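You operate a simulated robot arm through the tools that you are given. There is no shell and no other tool.

You run a simulated robot arm. Do the job below in one go: nothing can be reset, and whatever is moved stays where it is left.

## Task
Warm the cream bread roll on low, then switch the warmer off.
Fine: lid shut while it warms, until the warmer lamp lights; the roll is left inside; high is over 60 C.

The check looks at the end state, three seconds after you hand in, the way a careful person would. Anything else that was tipped, shoved, dropped, spilled or broken makes it a failure. Lids that push on must go on centred and level and be pressed home; caps that screw on are set level and turned clockwise until they are tight.

## Robot
A 7-joint arm with a two-finger parallel gripper, fixed in place. Base frame: the origin is at the foot of the arm, x ahead of it, y to its left, z up. Units: mm, rad, N and s.
With the tool pointing down near the work surface it reaches from about 260 to 680 mm from the base axis. Its first joint turns from -2.897 to 2.897 rad. Payload 2.5 kg.
The tool frame sits at the grasp point between the pads (the TCP): z along the fingers, y along the line on which they close. The tips reach 30 mm beyond it. The gripper opens to 94 mm. The fingers are 28 mm wide and 10 mm thick; the gripper's body (50 by 96 mm) begins 55 mm behind the TCP.
Orientation is told as [roll, pitch, yaw] about the base's x, y, z axes, in that order, counted from this pose: with the fingers straight down and closing along the base's y, the tool's x points along the base's -x, its y along +y and its z along -z.

## Interface
- The arm moves only by the tool step_arm. Its arguments are lists of equal length, an entry for each row: "travel": the shift along the tool's x, y, z in units of 50 mm (1.0 is 50 mm), a list of three; "dr": the turn, a rotation vector about the tool's x, y, z in units of 8 degrees (1.0 is 8 degrees), a list of three; "fingers": the finger opening in mm, from 0 to 94. In form: {"travel": [[tx, ty, tz], ...], "dr": [[wx, wy, wz], ...], "fingers": [fingers, ...]}. A call has 1 to 20 rows; each row shifts and turns the commanded pose from where the row before left it, along the tool's axes as they then stand. A call with a number of a shift or a turn outside -1 to 1 is refused whole. A row lasts 0.2 s, in which the tool goes at most 50 mm and 0.15 rad; a call with a longer step from one row to the next is refused whole, and so is a gripper value outside its range. Where a pose cannot be reached the arm comes as near as it can. A force on the tool above 90 N (or 10 N above the force at the start of the call, whichever is more), or a blocked arm, ends the call early, and 0.2 s more pass. The fingers move at their own pace (about 72 mm/s each) and stop on an object; they squeeze with about 22 N. The grip force told is the motor's: it shows also when the fingers shut on nothing. Time passes only in rows, and 0.2 s behind the last, so rows that do not move let the fingers close. It gives the time, the measured TCP pose, the force on the tool (base axes), the opening and the grip force at its end, in the units of the frame above (readings bear some noise), with the torque about the TCP (base axes, N m) and any sound that the robot's microphone picked up.
- Cameras (640 x 400 px; columns grow to the right, rows downward): "scene" is fixed at [47.8, 500, 677.3]; the picture's right is [-0.39, -0.92, 0.00], its down [-0.49, 0.21, -0.85] and it looks along [0.78, -0.33, -0.53] (base axes); focal length 216 px, centre (320, 200). "wrist" rides on the gripper at [76, 14, -102] in the tool frame; the picture's right is [-0.18, 0.98, 0.00], its down [-0.75, -0.14, -0.64] and it looks along [-0.63, -0.12, 0.77] (tool axes); focal length 243 px, centre (320, 200). There is no depth. A picture from a camera that has moved, and an enlarged one, comes with that camera's place and axes in the base frame and with its lens.
- camera(camera): a new picture of that camera. It takes no simulated time.
- enlarge(camera, box): a new picture of the part [left, top, right, bottom] of that camera's present view, enlarged. It takes no simulated time.
- job_done(): hands the job in; it is judged then, once.

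Nothing tells you positions but the pictures and the camera data. Unless the task says otherwise, let go and move clear before handing in.

The tools are called after ">>>" as a command line: name --argument value ..., lists and objects as JSON in quotes. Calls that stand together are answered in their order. step_arm: Moves the arm, as the interface text tells. Its arguments: {"type":"object","properties":{"travel":{"type":"array"},"dr":{"type":"array"},"fingers":{"type":"array"}},"required":["travel","dr","fingers"]} The other tools are called the same way: camera (camera) takes a picture; enlarge (camera, box) takes an enlarged picture of a part of a camera's view; job_done () hands the job in.

At the start:

```text
clock: 0.0
ee_pos: [460.6, 69.0, 554.9]
ee_rot: [-0.001, 0.001, 0.0]
ft_force: [-0.3, -0.3, -0.1]
torque: [0.0, -0.01, -0.01]
gripper_width: 93.9
finger_force: 0.0
```

scene: 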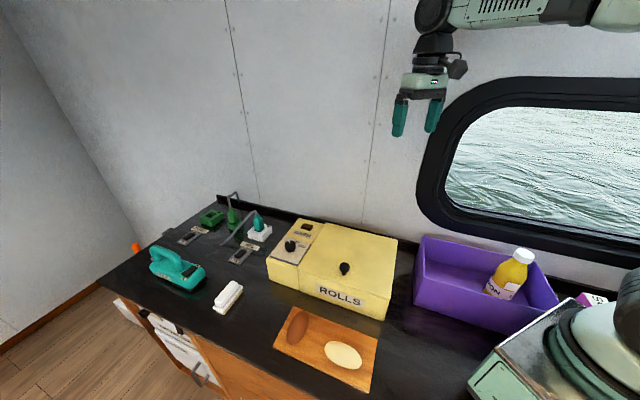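
wrist: 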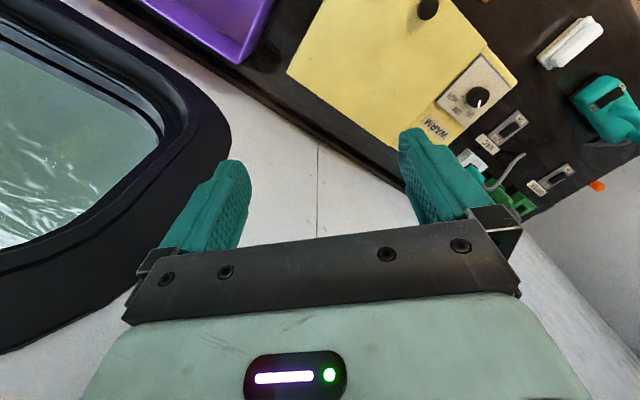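

I see a yellow roll warmer with a lid knob and a control panel, a board with two rolls (brown and cream), plugs and switches. I'll look at details first.

>>> enlarge --camera "scene" --box '[250, 200, 410, 300]'

>>> enlarge --camera "scene" --box '[140, 180, 300, 280]'

>>> enlarge --camera "scene" --box '[250, 290, 410, 390]'

>>> enlarge --camera "wrist" --box '[400, 0, 640, 150]'

>>> enlarge --camera "wrist" --box '[400, 60, 560, 160]'

```text
4.00 times, centred on (330, 250) of scene
camera zoom: at [47.8, 500.0, 677.3], right [-0.39, -0.92, 0.0], down [-0.49, 0.21, -0.85], along [0.78, -0.33, -0.53], focal length 862 px, centre (280, 0)
```

zoom: 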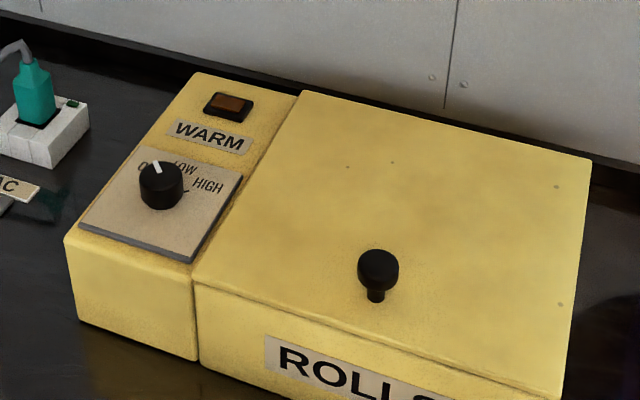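

```text
4.00 times, centred on (220, 230) of scene
camera zoom: at [47.8, 500.0, 677.3], right [-0.39, -0.92, 0.0], down [-0.49, 0.21, -0.85], along [0.78, -0.33, -0.53], focal length 862 px, centre (720, 80)
```

zoom: 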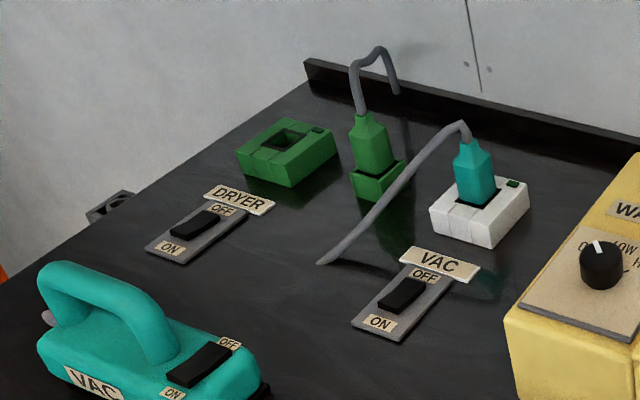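

```text
4.00 times, centred on (330, 340) of scene
camera zoom: at [47.8, 500.0, 677.3], right [-0.39, -0.92, 0.0], down [-0.49, 0.21, -0.85], along [0.78, -0.33, -0.53], focal length 862 px, centre (280, -360)
```

zoom: 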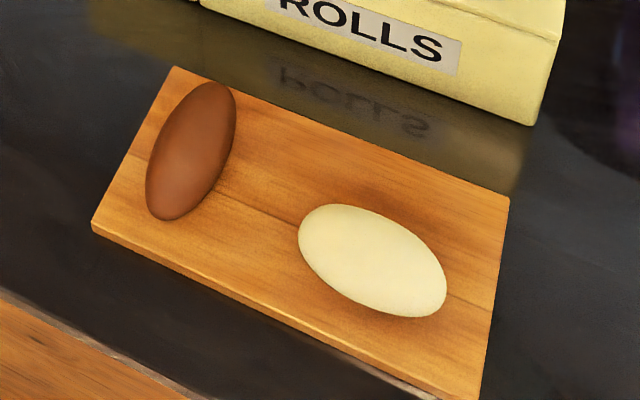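

```text
2.67 times, centred on (520, 75) of wrist
camera zoom: at [384.6, 83.1, 658.0], right [0.18, 0.98, 0.0], down [0.75, -0.14, 0.64], along [0.63, -0.12, -0.77], focal length 647 px, centre (-213, 533)
```

zoom: 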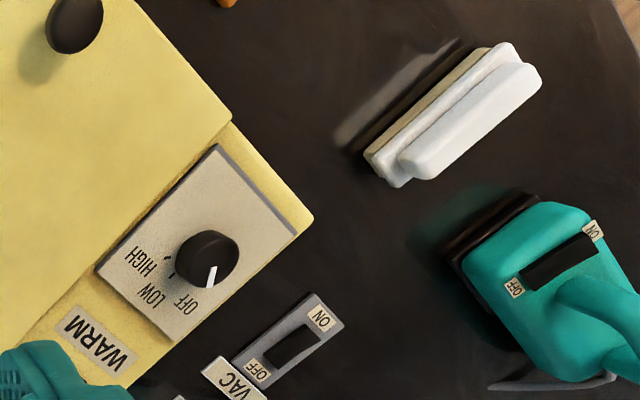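

```text
4.00 times, centred on (480, 110) of wrist
camera zoom: at [384.6, 83.1, 658.0], right [0.18, 0.98, 0.0], down [0.75, -0.14, 0.64], along [0.63, -0.12, -0.77], focal length 970 px, centre (-320, 560)
```

zoom: 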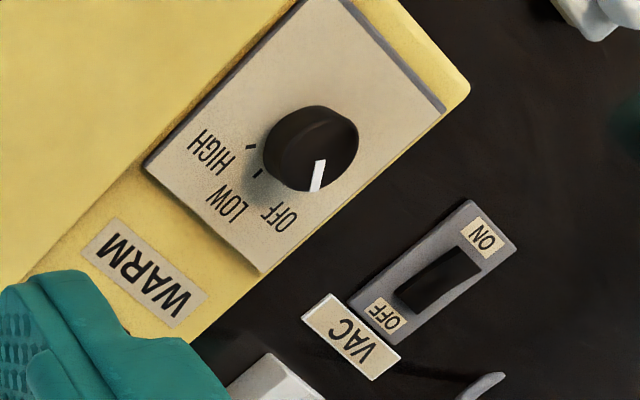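

The warmer sits yawed about 45°, lid knob near (432, 256), dial near (603, 380), cream roll near (268, 341). I'll move the arm above it and turn to look along the warmer's front for better views.

>>> step_arm --travel '[[0.5, 0.9, 0], [0.5, 0.9, 0], [0.5, 0.9, 0], [0.5, 0.9, 0], [0, 0, 0], [0, 0, 0], [0, 0, 0], [0, 0, 0], [0, 0, 0], [0, 0, 0]]' --dr '[[0, 0, 0], [0, 0, 0], [0, 0, 0], [0, 0, 0], [0, 0, 0.9375], [0, 0, 0.9375], [0, 0, 0.9375], [0, 0, 0.9375], [0, 0, 0.9375], [0, 0, 0.9375]]' --fingers '[90, 90, 90, 90, 90, 90, 90, 90, 90, 90]'

>>> camera --camera "wrist"

>>> camera --camera "scene"

```text
refused: row 1 steps farther than a row can; nothing moved
```

```text
taken
camera wrist: at [384.6, 83.1, 658.0], right [0.18, 0.98, 0.0], down [0.75, -0.14, 0.64], along [0.63, -0.12, -0.77], focal length 243 px, centre (320, 200)
```

wrist: 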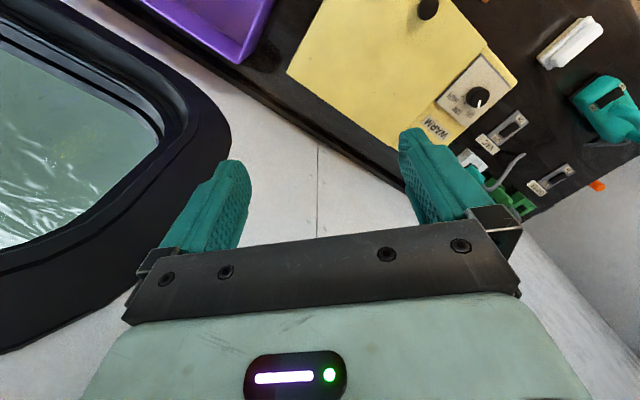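

```text
taken
```

scene: 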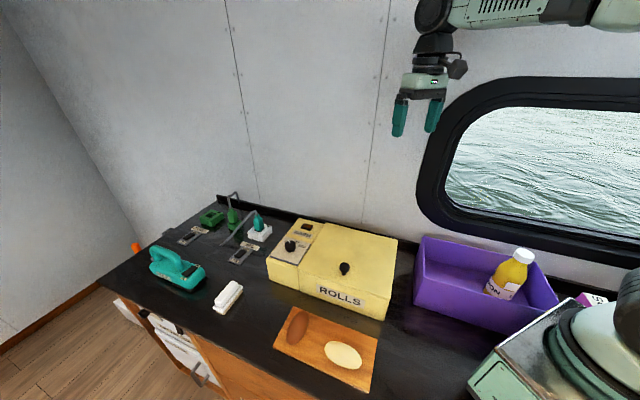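

The first row was slightly too long. Repeating the same move with shorter rows.

>>> step_arm --travel '[[0.4, 0.85, 0], [0.4, 0.85, 0], [0.4, 0.85, 0], [0.4, 0.85, 0], [0, 0, 0], [0, 0, 0], [0, 0, 0], [0, 0, 0], [0, 0, 0], [0, 0, 0]]' --dr '[[0, 0, 0], [0, 0, 0], [0, 0, 0], [0, 0, 0], [0, 0, 0.9375], [0, 0, 0.9375], [0, 0, 0.9375], [0, 0, 0.9375], [0, 0, 0.9375], [0, 0, 0.9375]]' --fingers '[90, 90, 90, 90, 90, 90, 90, 90, 90, 90]'

>>> camera --camera "wrist"

>>> camera --camera "scene"

```text
clock: 2.2
ee_pos: [381.1, 239.0, 556.6]
ee_rot: [0.0, 0.0, -0.785]
ft_force: [0.1, 0.4, 0.0]
torque: [0.01, -0.02, -0.04]
gripper_width: 90.1
finger_force: 0.1
```

```text
taken
camera wrist: at [337.6, 303.0, 658.4], right [0.83, 0.56, 0.0], down [0.43, -0.63, 0.64], along [0.36, -0.53, -0.77], focal length 243 px, centre (320, 200)
```

wrist: 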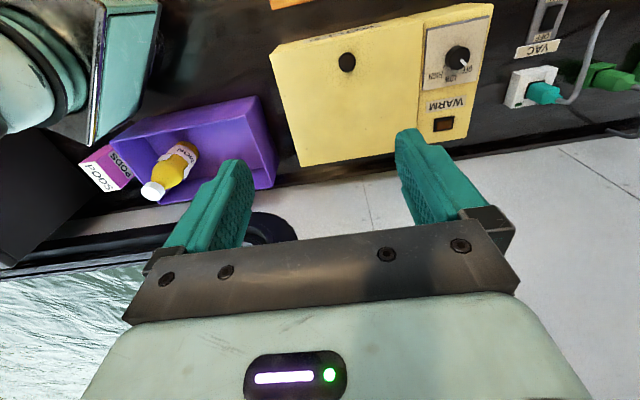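

```text
taken
```

scene: 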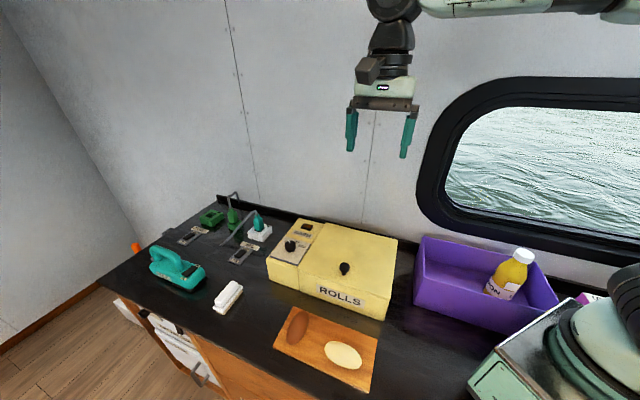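

The warmer is nicely aligned in the wrist view now. I'll enlarge for the dial, lid edges and hinge.

>>> enlarge --camera "wrist" --box '[260, 0, 500, 150]'

>>> enlarge --camera "wrist" --box '[410, 10, 506, 70]'

>>> enlarge --camera "scene" --box '[260, 210, 356, 270]'

>>> enlarge --camera "scene" --box '[400, 220, 600, 345]'

```text
2.67 times, centred on (380, 75) of wrist
camera zoom: at [337.6, 303.0, 658.4], right [0.83, 0.56, 0.0], down [0.43, -0.63, 0.64], along [0.36, -0.53, -0.77], focal length 647 px, centre (160, 533)
```

zoom: 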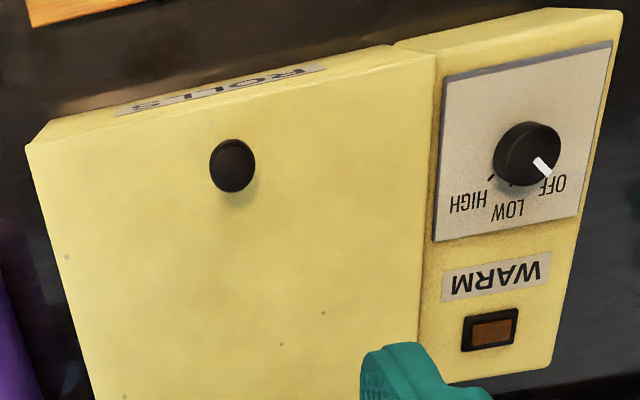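

```text
6.67 times, centred on (458, 40) of wrist
camera zoom: at [337.6, 303.0, 658.4], right [0.83, 0.56, 0.0], down [0.43, -0.63, 0.64], along [0.36, -0.53, -0.77], focal length 1618 px, centre (-600, 1267)
```

zoom: 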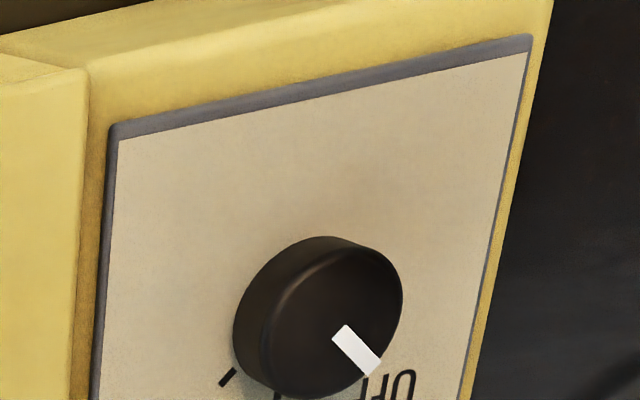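

```text
6.67 times, centred on (308, 240) of scene
camera zoom: at [47.8, 500.0, 677.3], right [-0.39, -0.92, 0.0], down [-0.49, 0.21, -0.85], along [0.78, -0.33, -0.53], focal length 1437 px, centre (400, -67)
```

zoom: 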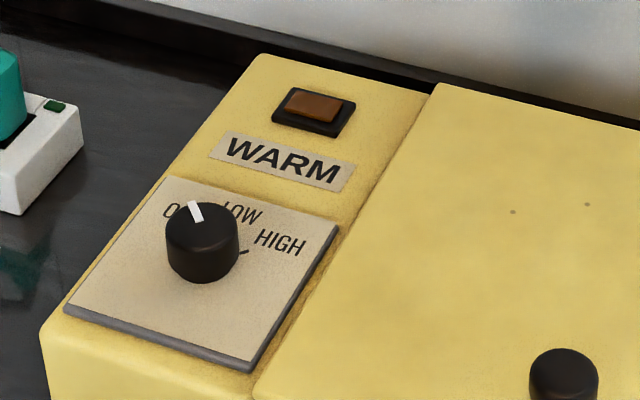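

```text
3.20 times, centred on (500, 282) of scene
camera zoom: at [47.8, 500.0, 677.3], right [-0.39, -0.92, 0.0], down [-0.49, 0.21, -0.85], along [0.78, -0.33, -0.53], focal length 690 px, centre (-256, -64)
```

zoom: 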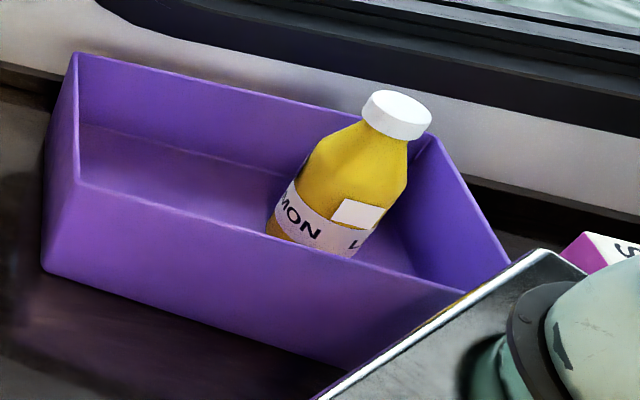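

Counter is about z≈0, lid top about z≈115, and the lid knob is near the front edge, which suggests a rear hinge. I'll move down above the lid knob to refine its position.

>>> step_arm --travel '[[-0.066, 0.156, 0.853], [-0.066, 0.156, 0.853], [-0.066, 0.156, 0.853], [-0.066, 0.156, 0.853], [-0.066, 0.156, 0.853], [-0.066, 0.156, 0.853]]' --dr '[[0, 0, 0], [0, 0, 0], [0, 0, 0], [0, 0, 0], [0, 0, 0], [0, 0, 0]]' --fingers '[90, 90, 90, 90, 90, 90]'

>>> camera --camera "wrist"

>>> camera --camera "scene"

```text
clock: 3.6
ee_pos: [427.2, 258.7, 301.1]
ee_rot: [-0.002, -0.001, -0.785]
ft_force: [-0.3, -0.7, 0.6]
torque: [-0.01, 0.0, 0.0]
gripper_width: 90.3
finger_force: 0.1
```

```text
taken
camera wrist: at [383.9, 322.5, 404.0], right [0.82, 0.57, 0.0], down [0.43, -0.63, 0.64], along [0.36, -0.53, -0.77], focal length 243 px, centre (320, 200)
```

wrist: 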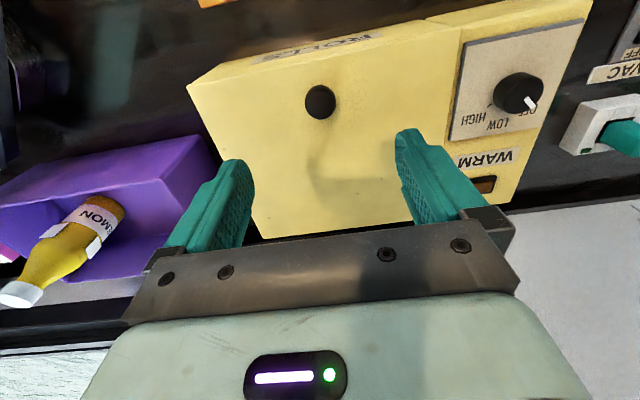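

```text
taken
```

scene: 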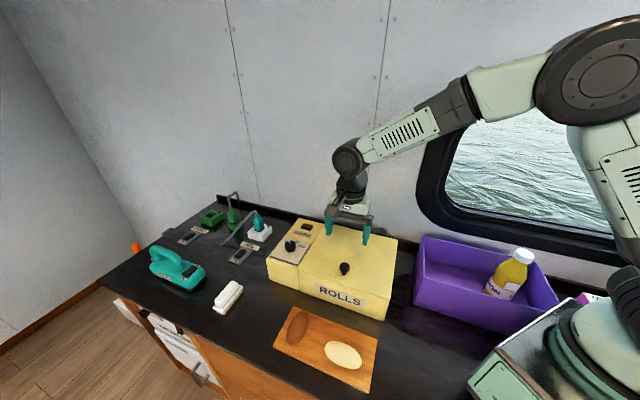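

The lid knob's top is around (428, 257, 157), the lid spans about 284 × 250 mm at z≈121, yawed about 46°. Looking closer at the lid seam and dial panel.

>>> enlarge --camera "scene" --box '[290, 240, 400, 320]'

>>> enlarge --camera "wrist" --box '[430, 10, 590, 210]'

>>> enlarge --camera "wrist" --box '[180, 10, 500, 210]'

```text
5.00 times, centred on (345, 280) of scene
camera zoom: at [47.8, 500.0, 677.3], right [-0.39, -0.92, 0.0], down [-0.49, 0.21, -0.85], along [0.78, -0.33, -0.53], focal length 1078 px, centre (195, -200)
```

zoom: 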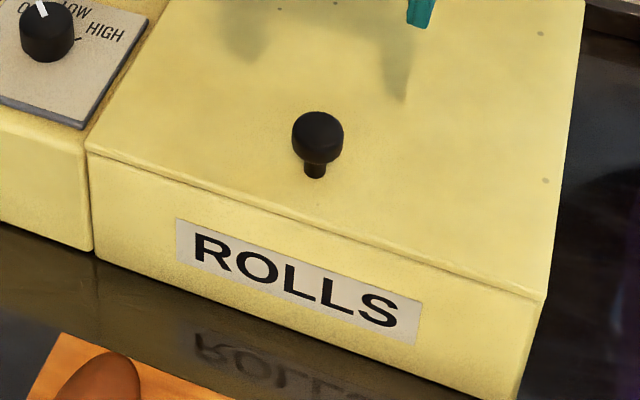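

```text
2.00 times, centred on (510, 110) of wrist
camera zoom: at [383.9, 322.5, 404.0], right [0.82, 0.57, 0.0], down [0.43, -0.63, 0.64], along [0.36, -0.53, -0.77], focal length 485 px, centre (-60, 380)
```

zoom: 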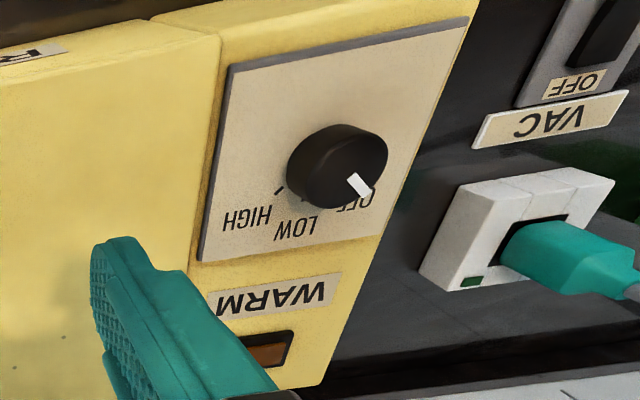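

```text
2.00 times, centred on (340, 110) of wrist
camera zoom: at [383.9, 322.5, 404.0], right [0.82, 0.57, 0.0], down [0.43, -0.63, 0.64], along [0.36, -0.53, -0.77], focal length 485 px, centre (280, 380)
```

zoom: 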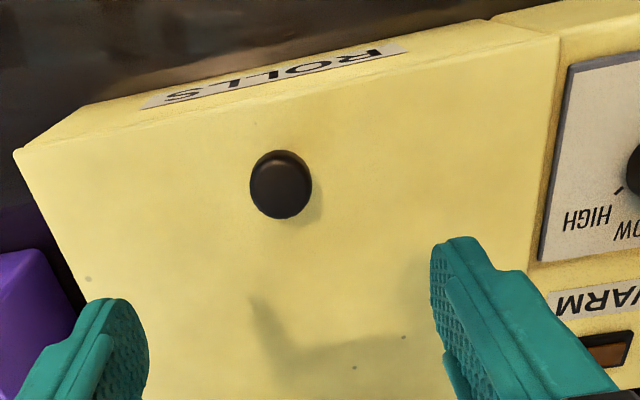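

The lid knob is a mushroom of about 30 mm diameter, head z≈140–157. I'll descend with open fingers around it.

>>> step_arm --travel '[[-0.01, -0.004, 0.7], [-0.01, -0.004, 0.7], [-0.01, -0.004, 0.7], [-0.005, 0, 0.5]]' --dr '[[0, 0, 0], [0, 0, 0], [0, 0, 0], [0, 0, 0]]' --fingers '[80, 70, 60, 60]'

>>> camera --camera "wrist"

>>> enlarge --camera "scene" --box '[290, 200, 410, 300]'

```text
clock: 4.6
ee_pos: [429.0, 256.9, 171.1]
ee_rot: [0.001, -0.001, -0.785]
ft_force: [-0.5, 0.1, 0.5]
torque: [-0.01, -0.01, -0.03]
gripper_width: 59.9
finger_force: 0.0
```

```text
taken
camera wrist: at [384.4, 320.1, 273.0], right [0.82, 0.57, 0.0], down [0.43, -0.63, 0.64], along [0.36, -0.53, -0.77], focal length 243 px, centre (320, 200)
```

wrist: 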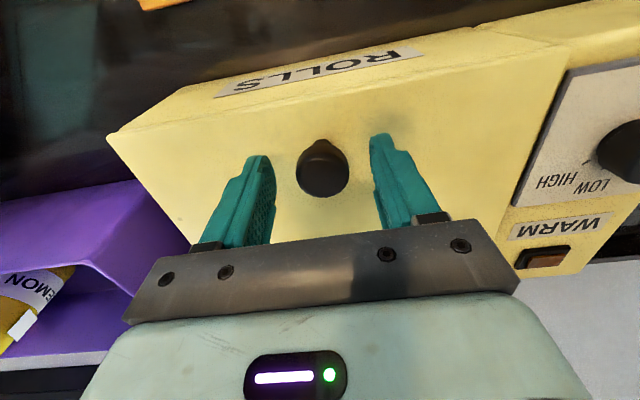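

```text
4.00 times, centred on (350, 250) of scene
camera zoom: at [47.8, 500.0, 677.3], right [-0.39, -0.92, 0.0], down [-0.49, 0.21, -0.85], along [0.78, -0.33, -0.53], focal length 862 px, centre (200, 0)
```

zoom: 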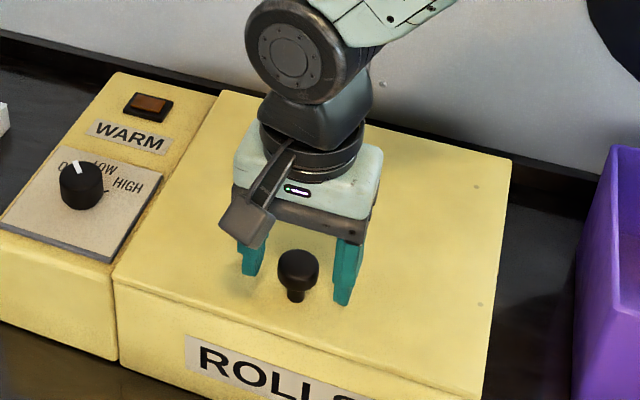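

Aligned. Lower 10 mm more and close on the knob head.

>>> step_arm --travel '[[0, 0.02, 0.22], [0, 0, 0], [0, 0, 0], [0, 0, 0], [0, 0, 0]]' --dr '[[0, 0, 0], [0, 0, 0], [0, 0, 0], [0, 0, 0], [0, 0, 0]]' --fingers '[60, 40, 20, 10, 10]'

>>> camera --camera "wrist"

```text
clock: 5.8
ee_pos: [427.8, 257.8, 158.9]
ee_rot: [0.001, 0.0, -0.786]
ft_force: [-1.3, -0.3, -2.2]
torque: [0.35, -0.17, 0.12]
gripper_width: 31.8
finger_force: 45.0
```

```text
taken
camera wrist: at [385.1, 320.8, 261.3], right [0.82, 0.57, 0.0], down [0.43, -0.63, 0.64], along [0.36, -0.53, -0.77], focal length 243 px, centre (320, 200)
```

wrist: 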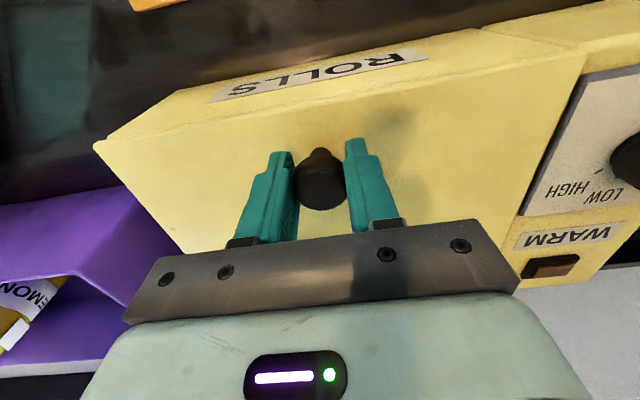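

Gripped (31.8 mm). Now I'll start an arc about the assumed rear hinge: 12° first, then check.

>>> step_arm --travel '[[-0.05, 0, -0.302], [-0.072, 0, -0.302], [-0.072, 0, -0.302]]' --dr '[[0, 0.5, 0], [0, 0.5, 0], [0, 0.5, 0]]' --fingers '[10, 10, 10]'

>>> camera --camera "wrist"

>>> enlarge --camera "scene" --box '[260, 180, 420, 310]'

```text
clock: 6.6
ee_pos: [437.7, 247.3, 203.6]
ee_rot: [0.0, 0.211, -0.785]
ft_force: [-3.0, -6.2, 2.1]
torque: [-0.64, -1.14, -0.22]
gripper_width: 31.9
finger_force: 44.5
```

```text
taken
camera wrist: at [410.9, 295.1, 320.2], right [0.82, 0.57, -0.04], down [0.52, -0.72, 0.47], along [0.24, -0.41, -0.88], focal length 243 px, centre (320, 200)
```

wrist: 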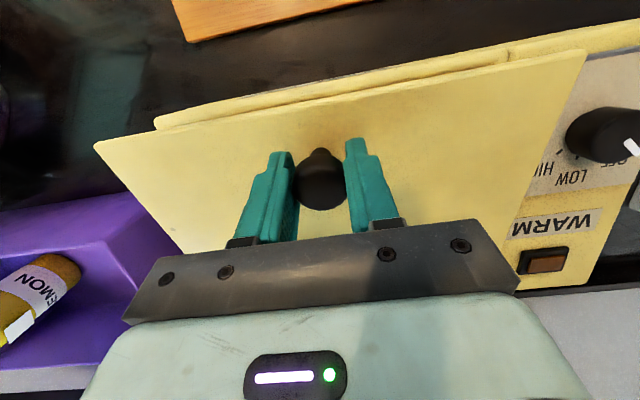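

```text
3.08 times, centred on (340, 245) of scene
camera zoom: at [47.8, 500.0, 677.3], right [-0.39, -0.92, 0.0], down [-0.49, 0.21, -0.85], along [0.78, -0.33, -0.53], focal length 663 px, centre (258, 62)
```

zoom: 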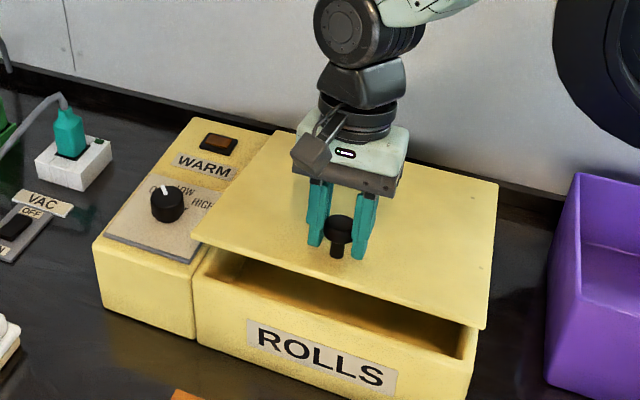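

The lid is a thin hinged plate and follows the arc. Continue lifting while watching forces.

>>> step_arm --travel '[[-0.072, 0, -0.302], [-0.072, 0, -0.302], [-0.072, 0, -0.302], [-0.072, 0, -0.302], [0, 0, 0]]' --dr '[[0, 0.5, 0], [0, 0.5, 0], [0, 0.5, 0], [0, 0.5, 0], [0, 0, 0]]' --fingers '[10, 10, 10, 10, 10]'

>>> camera --camera "wrist"

>>> enlarge --camera "scene" --box '[260, 170, 420, 310]'

```text
clock: 7.8
ee_pos: [459.7, 226.0, 256.7]
ee_rot: [-0.006, 0.493, -0.785]
ft_force: [-35.0, -12.2, 11.2]
torque: [0.1, -0.48, -0.52]
gripper_width: 31.6
finger_force: 45.3
```

```text
taken
camera wrist: at [457.3, 249.4, 383.0], right [0.81, 0.58, -0.09], down [0.59, -0.78, 0.21], along [0.05, -0.22, -0.97], focal length 243 px, centre (320, 200)
```

wrist: 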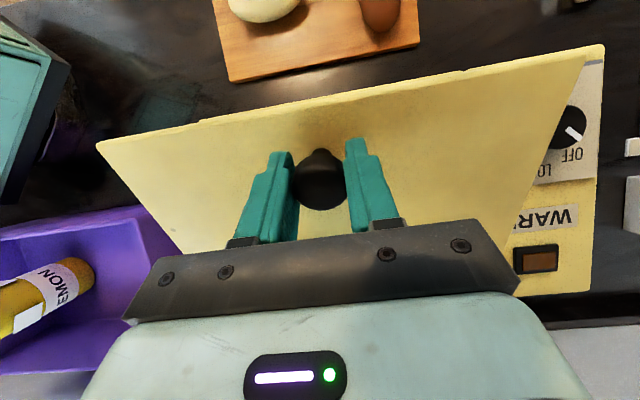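

```text
2.86 times, centred on (340, 240) of scene
camera zoom: at [47.8, 500.0, 677.3], right [-0.39, -0.92, 0.0], down [-0.49, 0.21, -0.85], along [0.78, -0.33, -0.53], focal length 616 px, centre (263, 86)
```

zoom: 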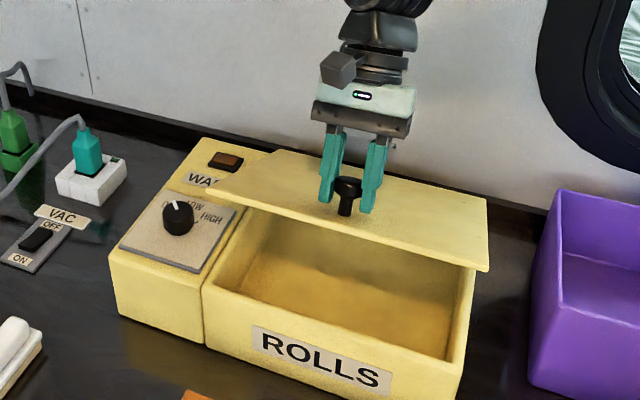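

Tangential load is near zero (lid seems light or friction-held), but there's radial and side constraint force. I'll relax by shifting slightly outward and sideways.

>>> step_arm --travel '[[0.03, -0.03, 0], [0, 0, 0]]' --dr '[[0, 0, 0], [0, 0, 0]]' --fingers '[10, 10]'

```text
clock: 8.4
ee_pos: [458.8, 225.5, 255.7]
ee_rot: [0.001, 0.49, -0.786]
ft_force: [-10.5, 1.0, -6.0]
torque: [0.54, 1.53, 0.19]
gripper_width: 31.7
finger_force: 44.9
```

Net hinge torque is about 0.65 N·m toward closing. To distinguish gravity from friction, I'll move 2° back toward closed and compare.

>>> step_arm --travel '[[0.035, 0, 0.152], [0, 0, 0]]' --dr '[[0, -0.25, 0], [0, 0, 0]]' --fingers '[10, 10]'

```text
clock: 9.0
ee_pos: [457.6, 228.9, 251.2]
ee_rot: [0.003, 0.452, -0.786]
ft_force: [1.2, 1.9, -6.6]
torque: [0.33, 1.09, 0.1]
gripper_width: 31.8
finger_force: 45.2
```

That calibrates the hinge: 221 mm behind the knob at z≈115, with mild friction; releasing now would probably let the lid fall. The hand can't tilt past about 45° (wall behind), so I'll let the knob pivot between the pads while the tool goes back to vertical. Testing a small step.

>>> step_arm --travel '[[-0.046, 0, -0.314], [-0.086, 0, -0.296], [0, 0, 0]]' --dr '[[0, -0.49, 0], [0, -0.5, 0], [0, 0, 0]]' --fingers '[10, 10, 10]'

>>> camera --camera "wrist"

>>> enlarge --camera "scene" --box '[260, 150, 420, 310]'

```text
clock: 9.8
ee_pos: [468.0, 217.9, 276.6]
ee_rot: [0.004, 0.315, -0.782]
ft_force: [11.0, 15.1, -9.3]
torque: [0.62, 1.36, 0.28]
gripper_width: 31.6
finger_force: 45.2
```

```text
taken
camera wrist: at [449.9, 255.5, 397.7], right [0.82, 0.57, -0.05], down [0.55, -0.75, 0.38], along [0.17, -0.34, -0.92], focal length 243 px, centre (320, 200)
```

wrist: 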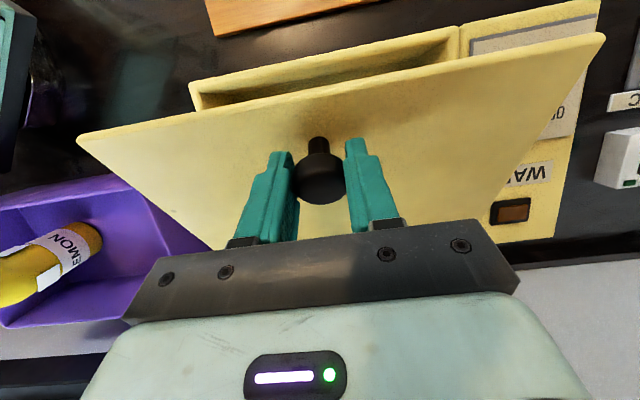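

```text
2.50 times, centred on (340, 230) of scene
camera zoom: at [47.8, 500.0, 677.3], right [-0.39, -0.92, 0.0], down [-0.49, 0.21, -0.85], along [0.78, -0.33, -0.53], focal length 539 px, centre (270, 125)
```

zoom: 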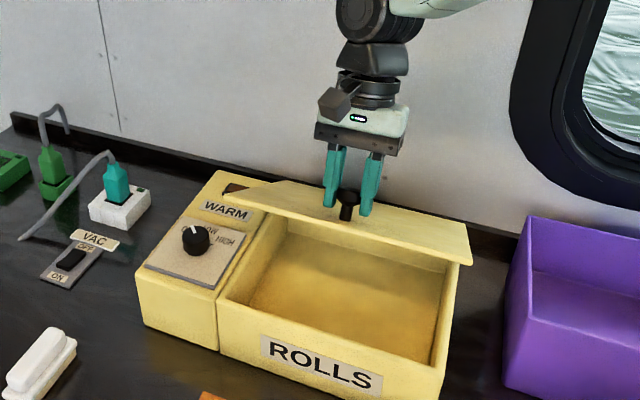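

The knob pivots in the grip as hoped. Continue the arc to ~54° with the tool coming to vertical.

>>> step_arm --travel '[[-0.126, 0.012, -0.28], [-0.164, 0, -0.256], [-0.198, 0, -0.23], [-0.228, 0, -0.198], [-0.25, 0, -0.16], [0, 0, 0]]' --dr '[[0, -0.5, 0], [0, -0.5, 0], [0, -0.5, 0], [0, -0.5, 0], [0, -0.5, 0], [0, 0, 0]]' --fingers '[10, 10, 10, 10, 10, 10]'

>>> camera --camera "wrist"

>>> enlarge --camera "scene" --box '[260, 130, 420, 310]'

```text
clock: 11.2
ee_pos: [510.2, 176.4, 325.4]
ee_rot: [0.001, -0.033, -0.783]
ft_force: [-9.6, 15.6, 14.5]
torque: [0.87, 1.34, 0.4]
gripper_width: 31.3
finger_force: 44.8
```

```text
taken
camera wrist: at [463.3, 242.3, 424.8], right [0.82, 0.57, 0.01], down [0.42, -0.62, 0.67], along [0.38, -0.55, -0.75], focal length 243 px, centre (320, 200)
```

wrist: 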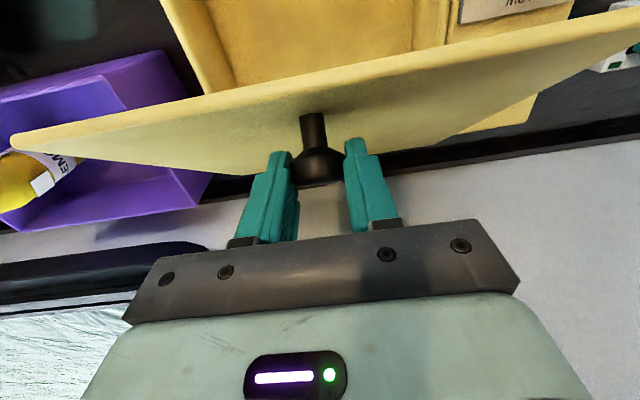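

```text
2.22 times, centred on (340, 220) of scene
camera zoom: at [47.8, 500.0, 677.3], right [-0.39, -0.92, 0.0], down [-0.49, 0.21, -0.85], along [0.78, -0.33, -0.53], focal length 479 px, centre (276, 156)
```

zoom: 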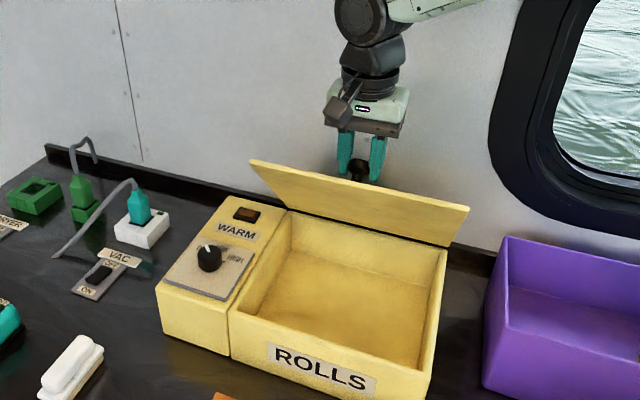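

Lid is at ~54°. I'll check how the knob sits in the fingers.

>>> enlarge --camera "wrist" --box '[220, 80, 420, 250]'

```text
2.35 times, centred on (320, 165) of wrist
camera zoom: at [463.3, 242.3, 424.8], right [0.82, 0.57, 0.01], down [0.42, -0.62, 0.67], along [0.38, -0.55, -0.75], focal length 571 px, centre (320, 282)
```

zoom: 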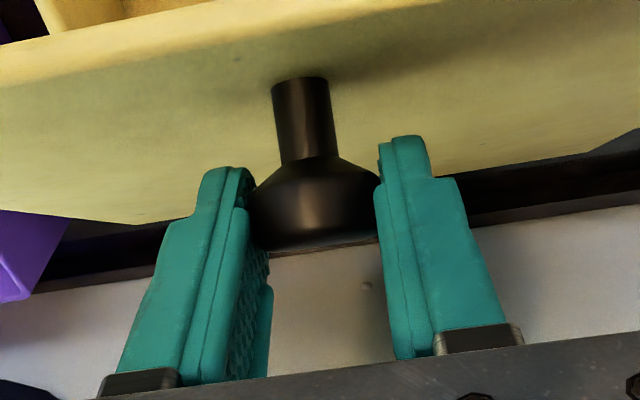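

Knob still held, shifted slightly forward in the pads. I'll relieve the constraint force by moving a little toward the front.

>>> step_arm --travel '[[0.05, 0, 0.0], [0, 0, 0]]' --dr '[[0, 0, 0], [0, 0, 0]]' --fingers '[10, 10]'

```text
clock: 11.8
ee_pos: [509.3, 176.6, 323.5]
ee_rot: [0.003, -0.037, -0.786]
ft_force: [-4.5, 9.6, 16.0]
torque: [-0.1, 0.16, 0.44]
gripper_width: 31.4
finger_force: 45.0
```

>>> step_arm --travel '[[0.02, 0, -0.04], [0, 0, 0]]' --dr '[[0, 0, 0], [0, 0, 0]]' --fingers '[10, 10]'

>>> enlarge --camera "wrist" --box '[220, 80, 420, 250]'

```text
clock: 12.4
ee_pos: [509.8, 176.8, 324.5]
ee_rot: [-0.001, -0.037, -0.787]
ft_force: [15.0, 7.7, -8.1]
torque: [-0.31, -0.3, 0.34]
gripper_width: 31.3
finger_force: 44.8
```

```text
2.35 times, centred on (320, 165) of wrist
camera zoom: at [463.2, 243.0, 424.3], right [0.83, 0.56, 0.01], down [0.42, -0.62, 0.67], along [0.38, -0.55, -0.74], focal length 571 px, centre (320, 282)
```

zoom: 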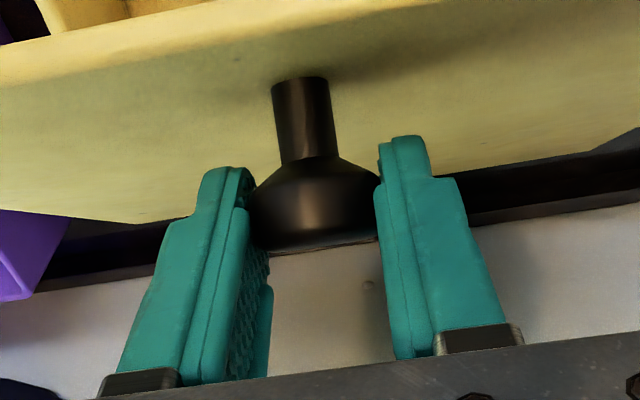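

Forces are small now. Continue the arc from ~53° to ~73°, leaning the hand slightly forward away from the wall.

>>> step_arm --travel '[[-0.276, 0.005, -0.128], [-0.29, 0.005, -0.098], [-0.296, 0, -0.068], [-0.304, 0, -0.034], [-0.306, 0, -0.004], [0, 0, 0]]' --dr '[[0, -0.25, 0], [0, -0.25, 0], [0, -0.25, 0], [0, -0.25, 0], [0, -0.25, 0], [0, 0, 0]]' --fingers '[10, 10, 10, 10, 10, 10]'

>>> camera --camera "wrist"

>>> enlarge --camera "scene" --box '[260, 110, 420, 310]'

```text
clock: 13.8
ee_pos: [559.1, 126.4, 349.7]
ee_rot: [0.0, -0.21, -0.784]
ft_force: [-3.0, 11.6, 25.2]
torque: [0.79, 0.89, 0.2]
gripper_width: 31.4
finger_force: 44.9
```

```text
taken
camera wrist: at [501.5, 204.0, 434.9], right [0.82, 0.57, 0.04], down [0.33, -0.53, 0.79], along [0.47, -0.63, -0.62], focal length 243 px, centre (320, 200)
```

wrist: 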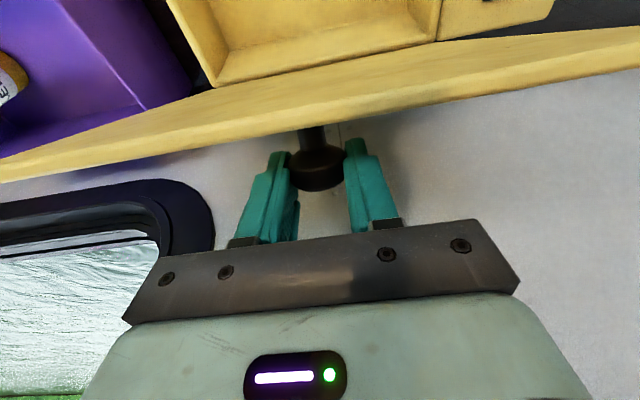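

```text
2.00 times, centred on (340, 210) of scene
camera zoom: at [47.8, 500.0, 677.3], right [-0.39, -0.92, 0.0], down [-0.49, 0.21, -0.85], along [0.78, -0.33, -0.53], focal length 431 px, centre (280, 180)
```

zoom: 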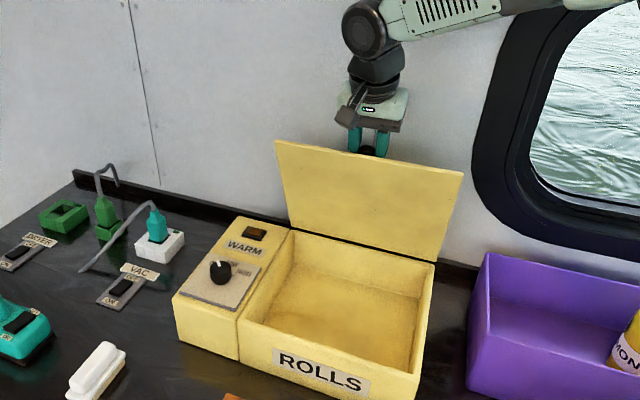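

Lid is at ~73°, going well. Continue to ~89°.

>>> step_arm --travel '[[-0.31, 0, 0.0], [-0.298, 0, 0.062], [-0.292, 0, 0.094], [-0.278, 0, 0.124], [0, 0, 0]]' --dr '[[0, -0.25, 0], [0, -0.25, 0], [0, -0.25, 0], [0, -0.25, 0], [0, 0, 0]]' --fingers '[10, 10, 10, 10, 10]'

>>> camera --camera "wrist"

>>> enlarge --camera "scene" --box '[260, 100, 420, 310]'

```text
clock: 15.0
ee_pos: [604.2, 83.1, 353.2]
ee_rot: [0.005, -0.353, -0.787]
ft_force: [5.2, 11.2, 32.3]
torque: [1.11, 0.98, -0.06]
gripper_width: 31.9
finger_force: 45.0
```

```text
taken
camera wrist: at [537.5, 167.6, 425.3], right [0.82, 0.57, 0.07], down [0.24, -0.45, 0.86], along [0.53, -0.69, -0.5], focal length 243 px, centre (320, 200)
```

wrist: 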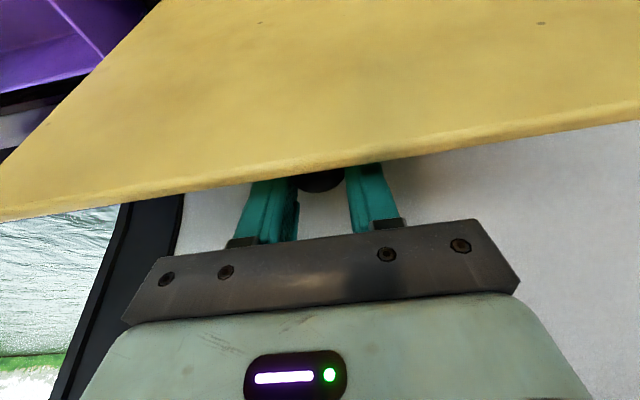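

```text
1.90 times, centred on (340, 205) of scene
camera zoom: at [47.8, 500.0, 677.3], right [-0.39, -0.92, 0.0], down [-0.49, 0.21, -0.85], along [0.78, -0.33, -0.53], focal length 411 px, centre (282, 190)
```

zoom: 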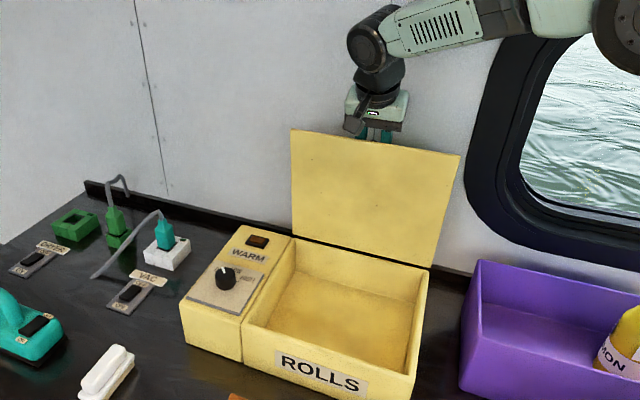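

Lid is about vertical. Two more steps to get it past vertical, watching for a stop.

>>> step_arm --travel '[[-0.27, 0, 0.13], [-0.248, 0, 0.178], [0, 0, 0]]' --dr '[[0, -0.25, 0], [0, -0.25, 0], [0, 0, 0]]' --fingers '[10, 10, 10]'

>>> camera --camera "wrist"

>>> enlarge --camera "scene" --box '[260, 100, 420, 310]'

```text
clock: 15.8
ee_pos: [624.6, 60.0, 352.1]
ee_rot: [0.004, -0.424, -0.789]
ft_force: [1.5, -1.7, 41.5]
torque: [0.97, 0.95, -0.01]
gripper_width: 32.3
finger_force: 45.2
```

```text
taken
camera wrist: at [556.0, 149.6, 414.0], right [0.81, 0.58, 0.08], down [0.19, -0.4, 0.89], along [0.55, -0.71, -0.44], focal length 243 px, centre (320, 200)
```

wrist: 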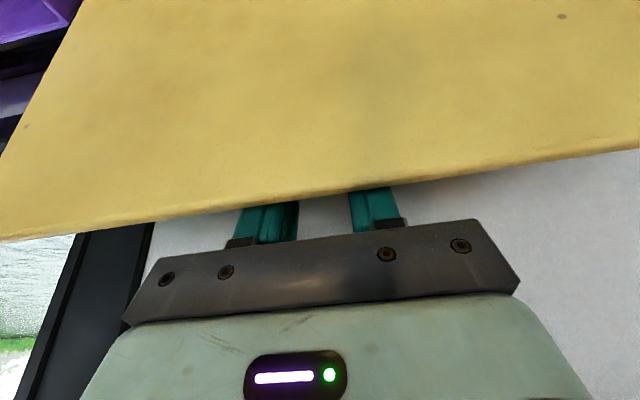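

```text
1.90 times, centred on (340, 205) of scene
camera zoom: at [47.8, 500.0, 677.3], right [-0.39, -0.92, 0.0], down [-0.49, 0.21, -0.85], along [0.78, -0.33, -0.53], focal length 411 px, centre (282, 190)
```

zoom: 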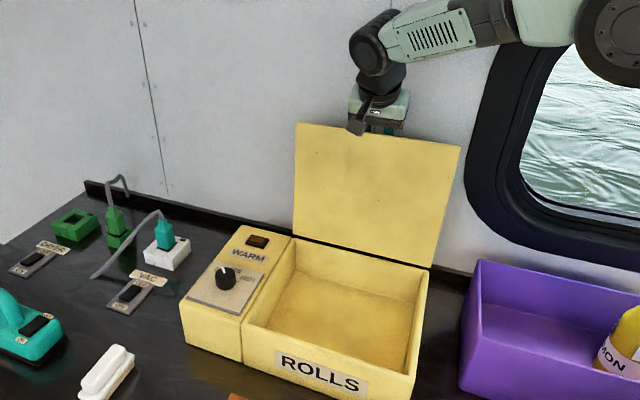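

Lid is ~97°, past vertical, but the lid's edge is near/against the fingers (upward force 41 N). I'll rotate the tool back toward vertical around the knob.

>>> step_arm --travel '[[-0.016, 0, -0.01], [-0.016, 0, -0.01], [-0.016, 0, -0.01], [-0.016, 0, -0.01], [0, 0, 0]]' --dr '[[0, 0.4375, 0], [0, 0.4375, 0], [0, 0.4375, 0], [0, 0.4375, 0], [0, 0, 0]]' --fingers '[10, 10, 10, 10, 10]'

>>> camera --camera "wrist"

>>> enlarge --camera "scene" --box '[260, 100, 420, 310]'

```text
clock: 17.0
ee_pos: [624.1, 63.6, 349.2]
ee_rot: [0.003, -0.173, -0.784]
ft_force: [8.4, -3.0, 25.1]
torque: [-0.32, -0.45, 0.04]
gripper_width: 32.2
finger_force: 45.2
```

```text
taken
camera wrist: at [568.6, 137.0, 437.7], right [0.82, 0.57, 0.03], down [0.35, -0.55, 0.76], along [0.45, -0.61, -0.65], focal length 243 px, centre (320, 200)
```

wrist: 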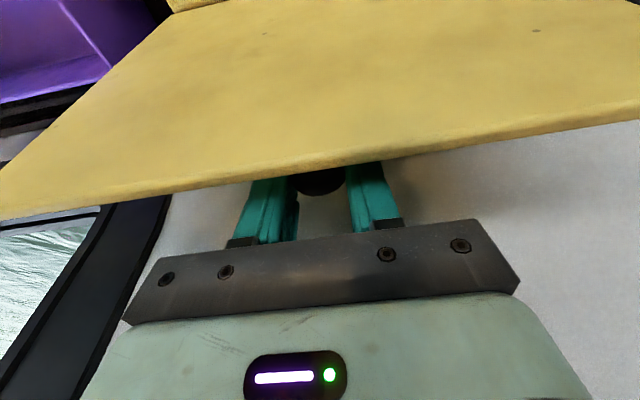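

```text
1.90 times, centred on (340, 205) of scene
camera zoom: at [47.8, 500.0, 677.3], right [-0.39, -0.92, 0.0], down [-0.49, 0.21, -0.85], along [0.78, -0.33, -0.53], focal length 411 px, centre (282, 190)
```

zoom: 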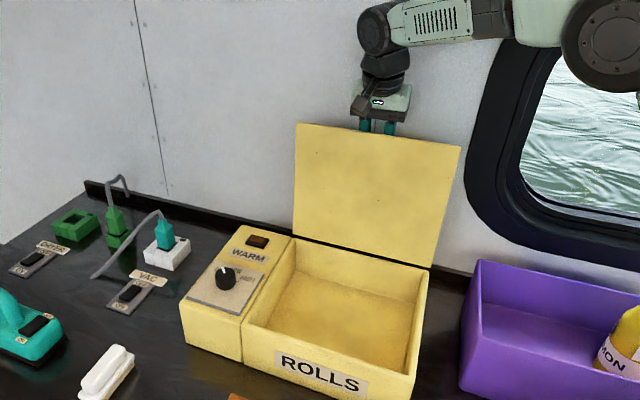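

>>> step_arm --travel '[[-0.007, 0, -0.04], [-0.15, 0, 0.04], [-0.14, 0, 0.045], [0, 0, 0]]' --dr '[[0, 0, 0], [0, 0, 0], [0, 0, 0], [0, 0, 0]]' --fingers '[10, 10, 10, 10]'

>>> camera --camera "wrist"

>>> enlarge --camera "scene" --box '[260, 100, 420, 310]'

```text
clock: 18.0
ee_pos: [634.4, 52.0, 347.5]
ee_rot: [-0.003, -0.17, -0.784]
ft_force: [-1.8, 7.1, 5.5]
torque: [0.87, 0.89, -0.11]
gripper_width: 31.8
finger_force: 45.2
```

```text
taken
camera wrist: at [579.1, 126.9, 435.9], right [0.82, 0.57, 0.03], down [0.35, -0.55, 0.76], along [0.45, -0.61, -0.65], focal length 243 px, centre (320, 200)
```

wrist: 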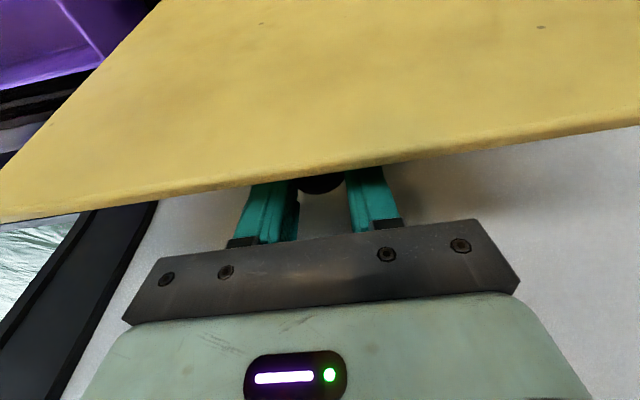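

```text
1.90 times, centred on (340, 205) of scene
camera zoom: at [47.8, 500.0, 677.3], right [-0.39, -0.92, 0.0], down [-0.49, 0.21, -0.85], along [0.78, -0.33, -0.53], focal length 411 px, centre (282, 190)
```

zoom: 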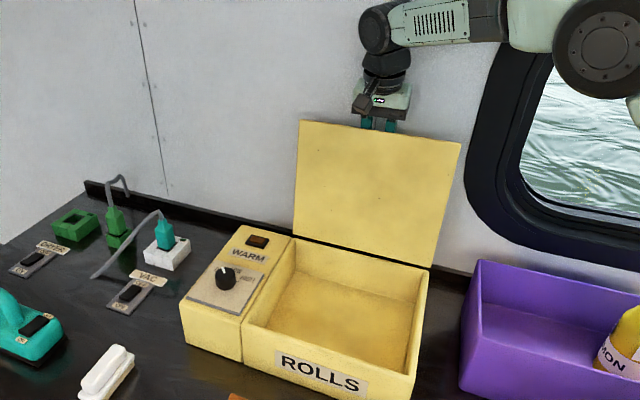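

Forces near zero, lid at ~101°. I'll open the fingers in place and see if the lid stays.

>>> step_arm --travel '[[0, 0, 0], [0, 0, 0], [0, 0, 0]]' --dr '[[0, 0, 0], [0, 0, 0], [0, 0, 0]]' --fingers '[36, 45, 50]'

>>> camera --camera "wrist"

>>> enlarge --camera "scene" --box '[260, 100, 420, 310]'

```text
clock: 18.8
ee_pos: [634.5, 50.8, 349.5]
ee_rot: [-0.001, -0.174, -0.783]
ft_force: [0.0, 0.9, 0.2]
torque: [0.03, -0.02, 0.02]
gripper_width: 49.9
finger_force: 0.1
```

```text
taken
camera wrist: at [579.5, 125.9, 436.9], right [0.82, 0.57, 0.03], down [0.35, -0.55, 0.76], along [0.45, -0.62, -0.65], focal length 243 px, centre (320, 200)
```

wrist: 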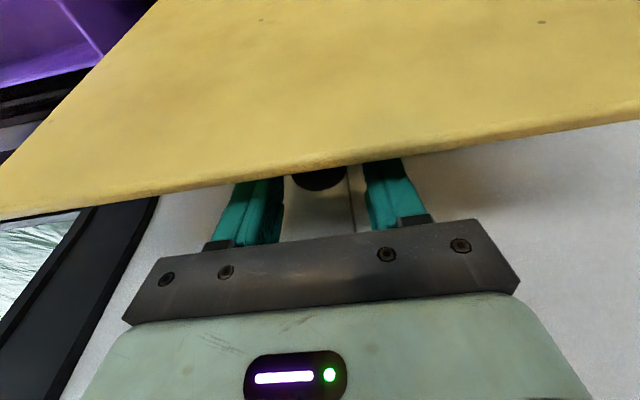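

```text
1.90 times, centred on (340, 205) of scene
camera zoom: at [47.8, 500.0, 677.3], right [-0.39, -0.92, 0.0], down [-0.49, 0.21, -0.85], along [0.78, -0.33, -0.53], focal length 411 px, centre (282, 190)
```

zoom: 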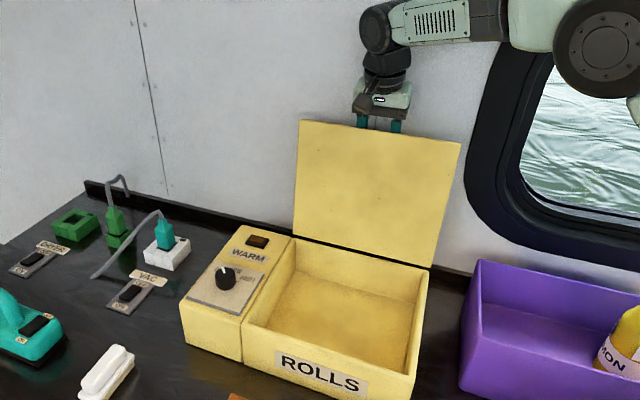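

The lid stays open. I'll withdraw up and slightly back, clear of the lid's edge.

>>> step_arm --travel '[[-0.185, 0, -0.41], [-0.185, 0, -0.41], [-0.156, 0, -0.886], [-0.156, 0, -0.886]]' --dr '[[0, 0, 0], [0, 0, 0], [0, 0, 0], [0, 0, 0]]' --fingers '[50, 50, 50, 50]'

>>> camera --camera "wrist"

>>> camera --camera "scene"

```text
clock: 19.8
ee_pos: [641.5, 40.5, 482.2]
ee_rot: [-0.002, -0.173, -0.784]
ft_force: [-0.7, 0.6, 0.9]
torque: [-0.02, 0.0, -0.01]
gripper_width: 50.2
finger_force: 0.0
```

```text
taken
camera wrist: at [585.5, 116.4, 570.7], right [0.82, 0.57, 0.03], down [0.35, -0.55, 0.76], along [0.45, -0.62, -0.65], focal length 243 px, centre (320, 200)
```

wrist: 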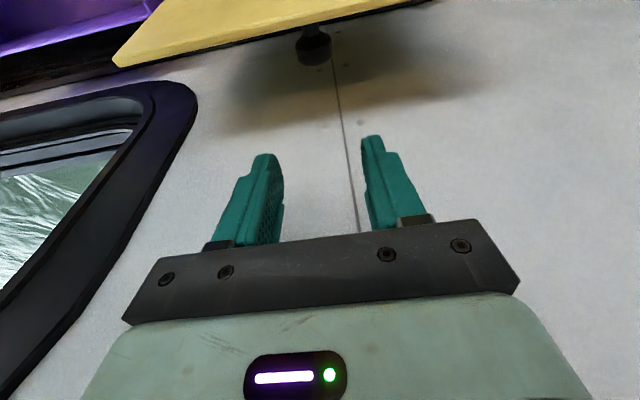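

```text
taken
```

scene: 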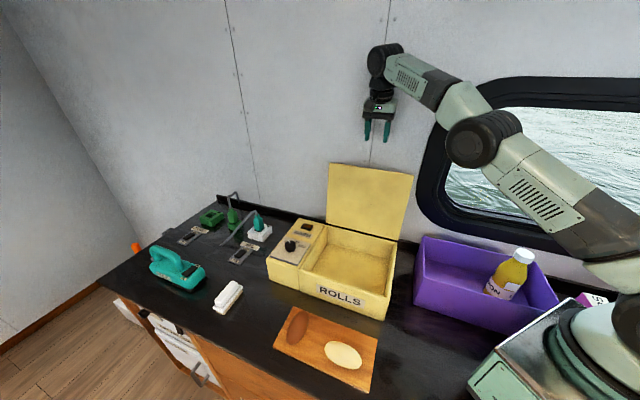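

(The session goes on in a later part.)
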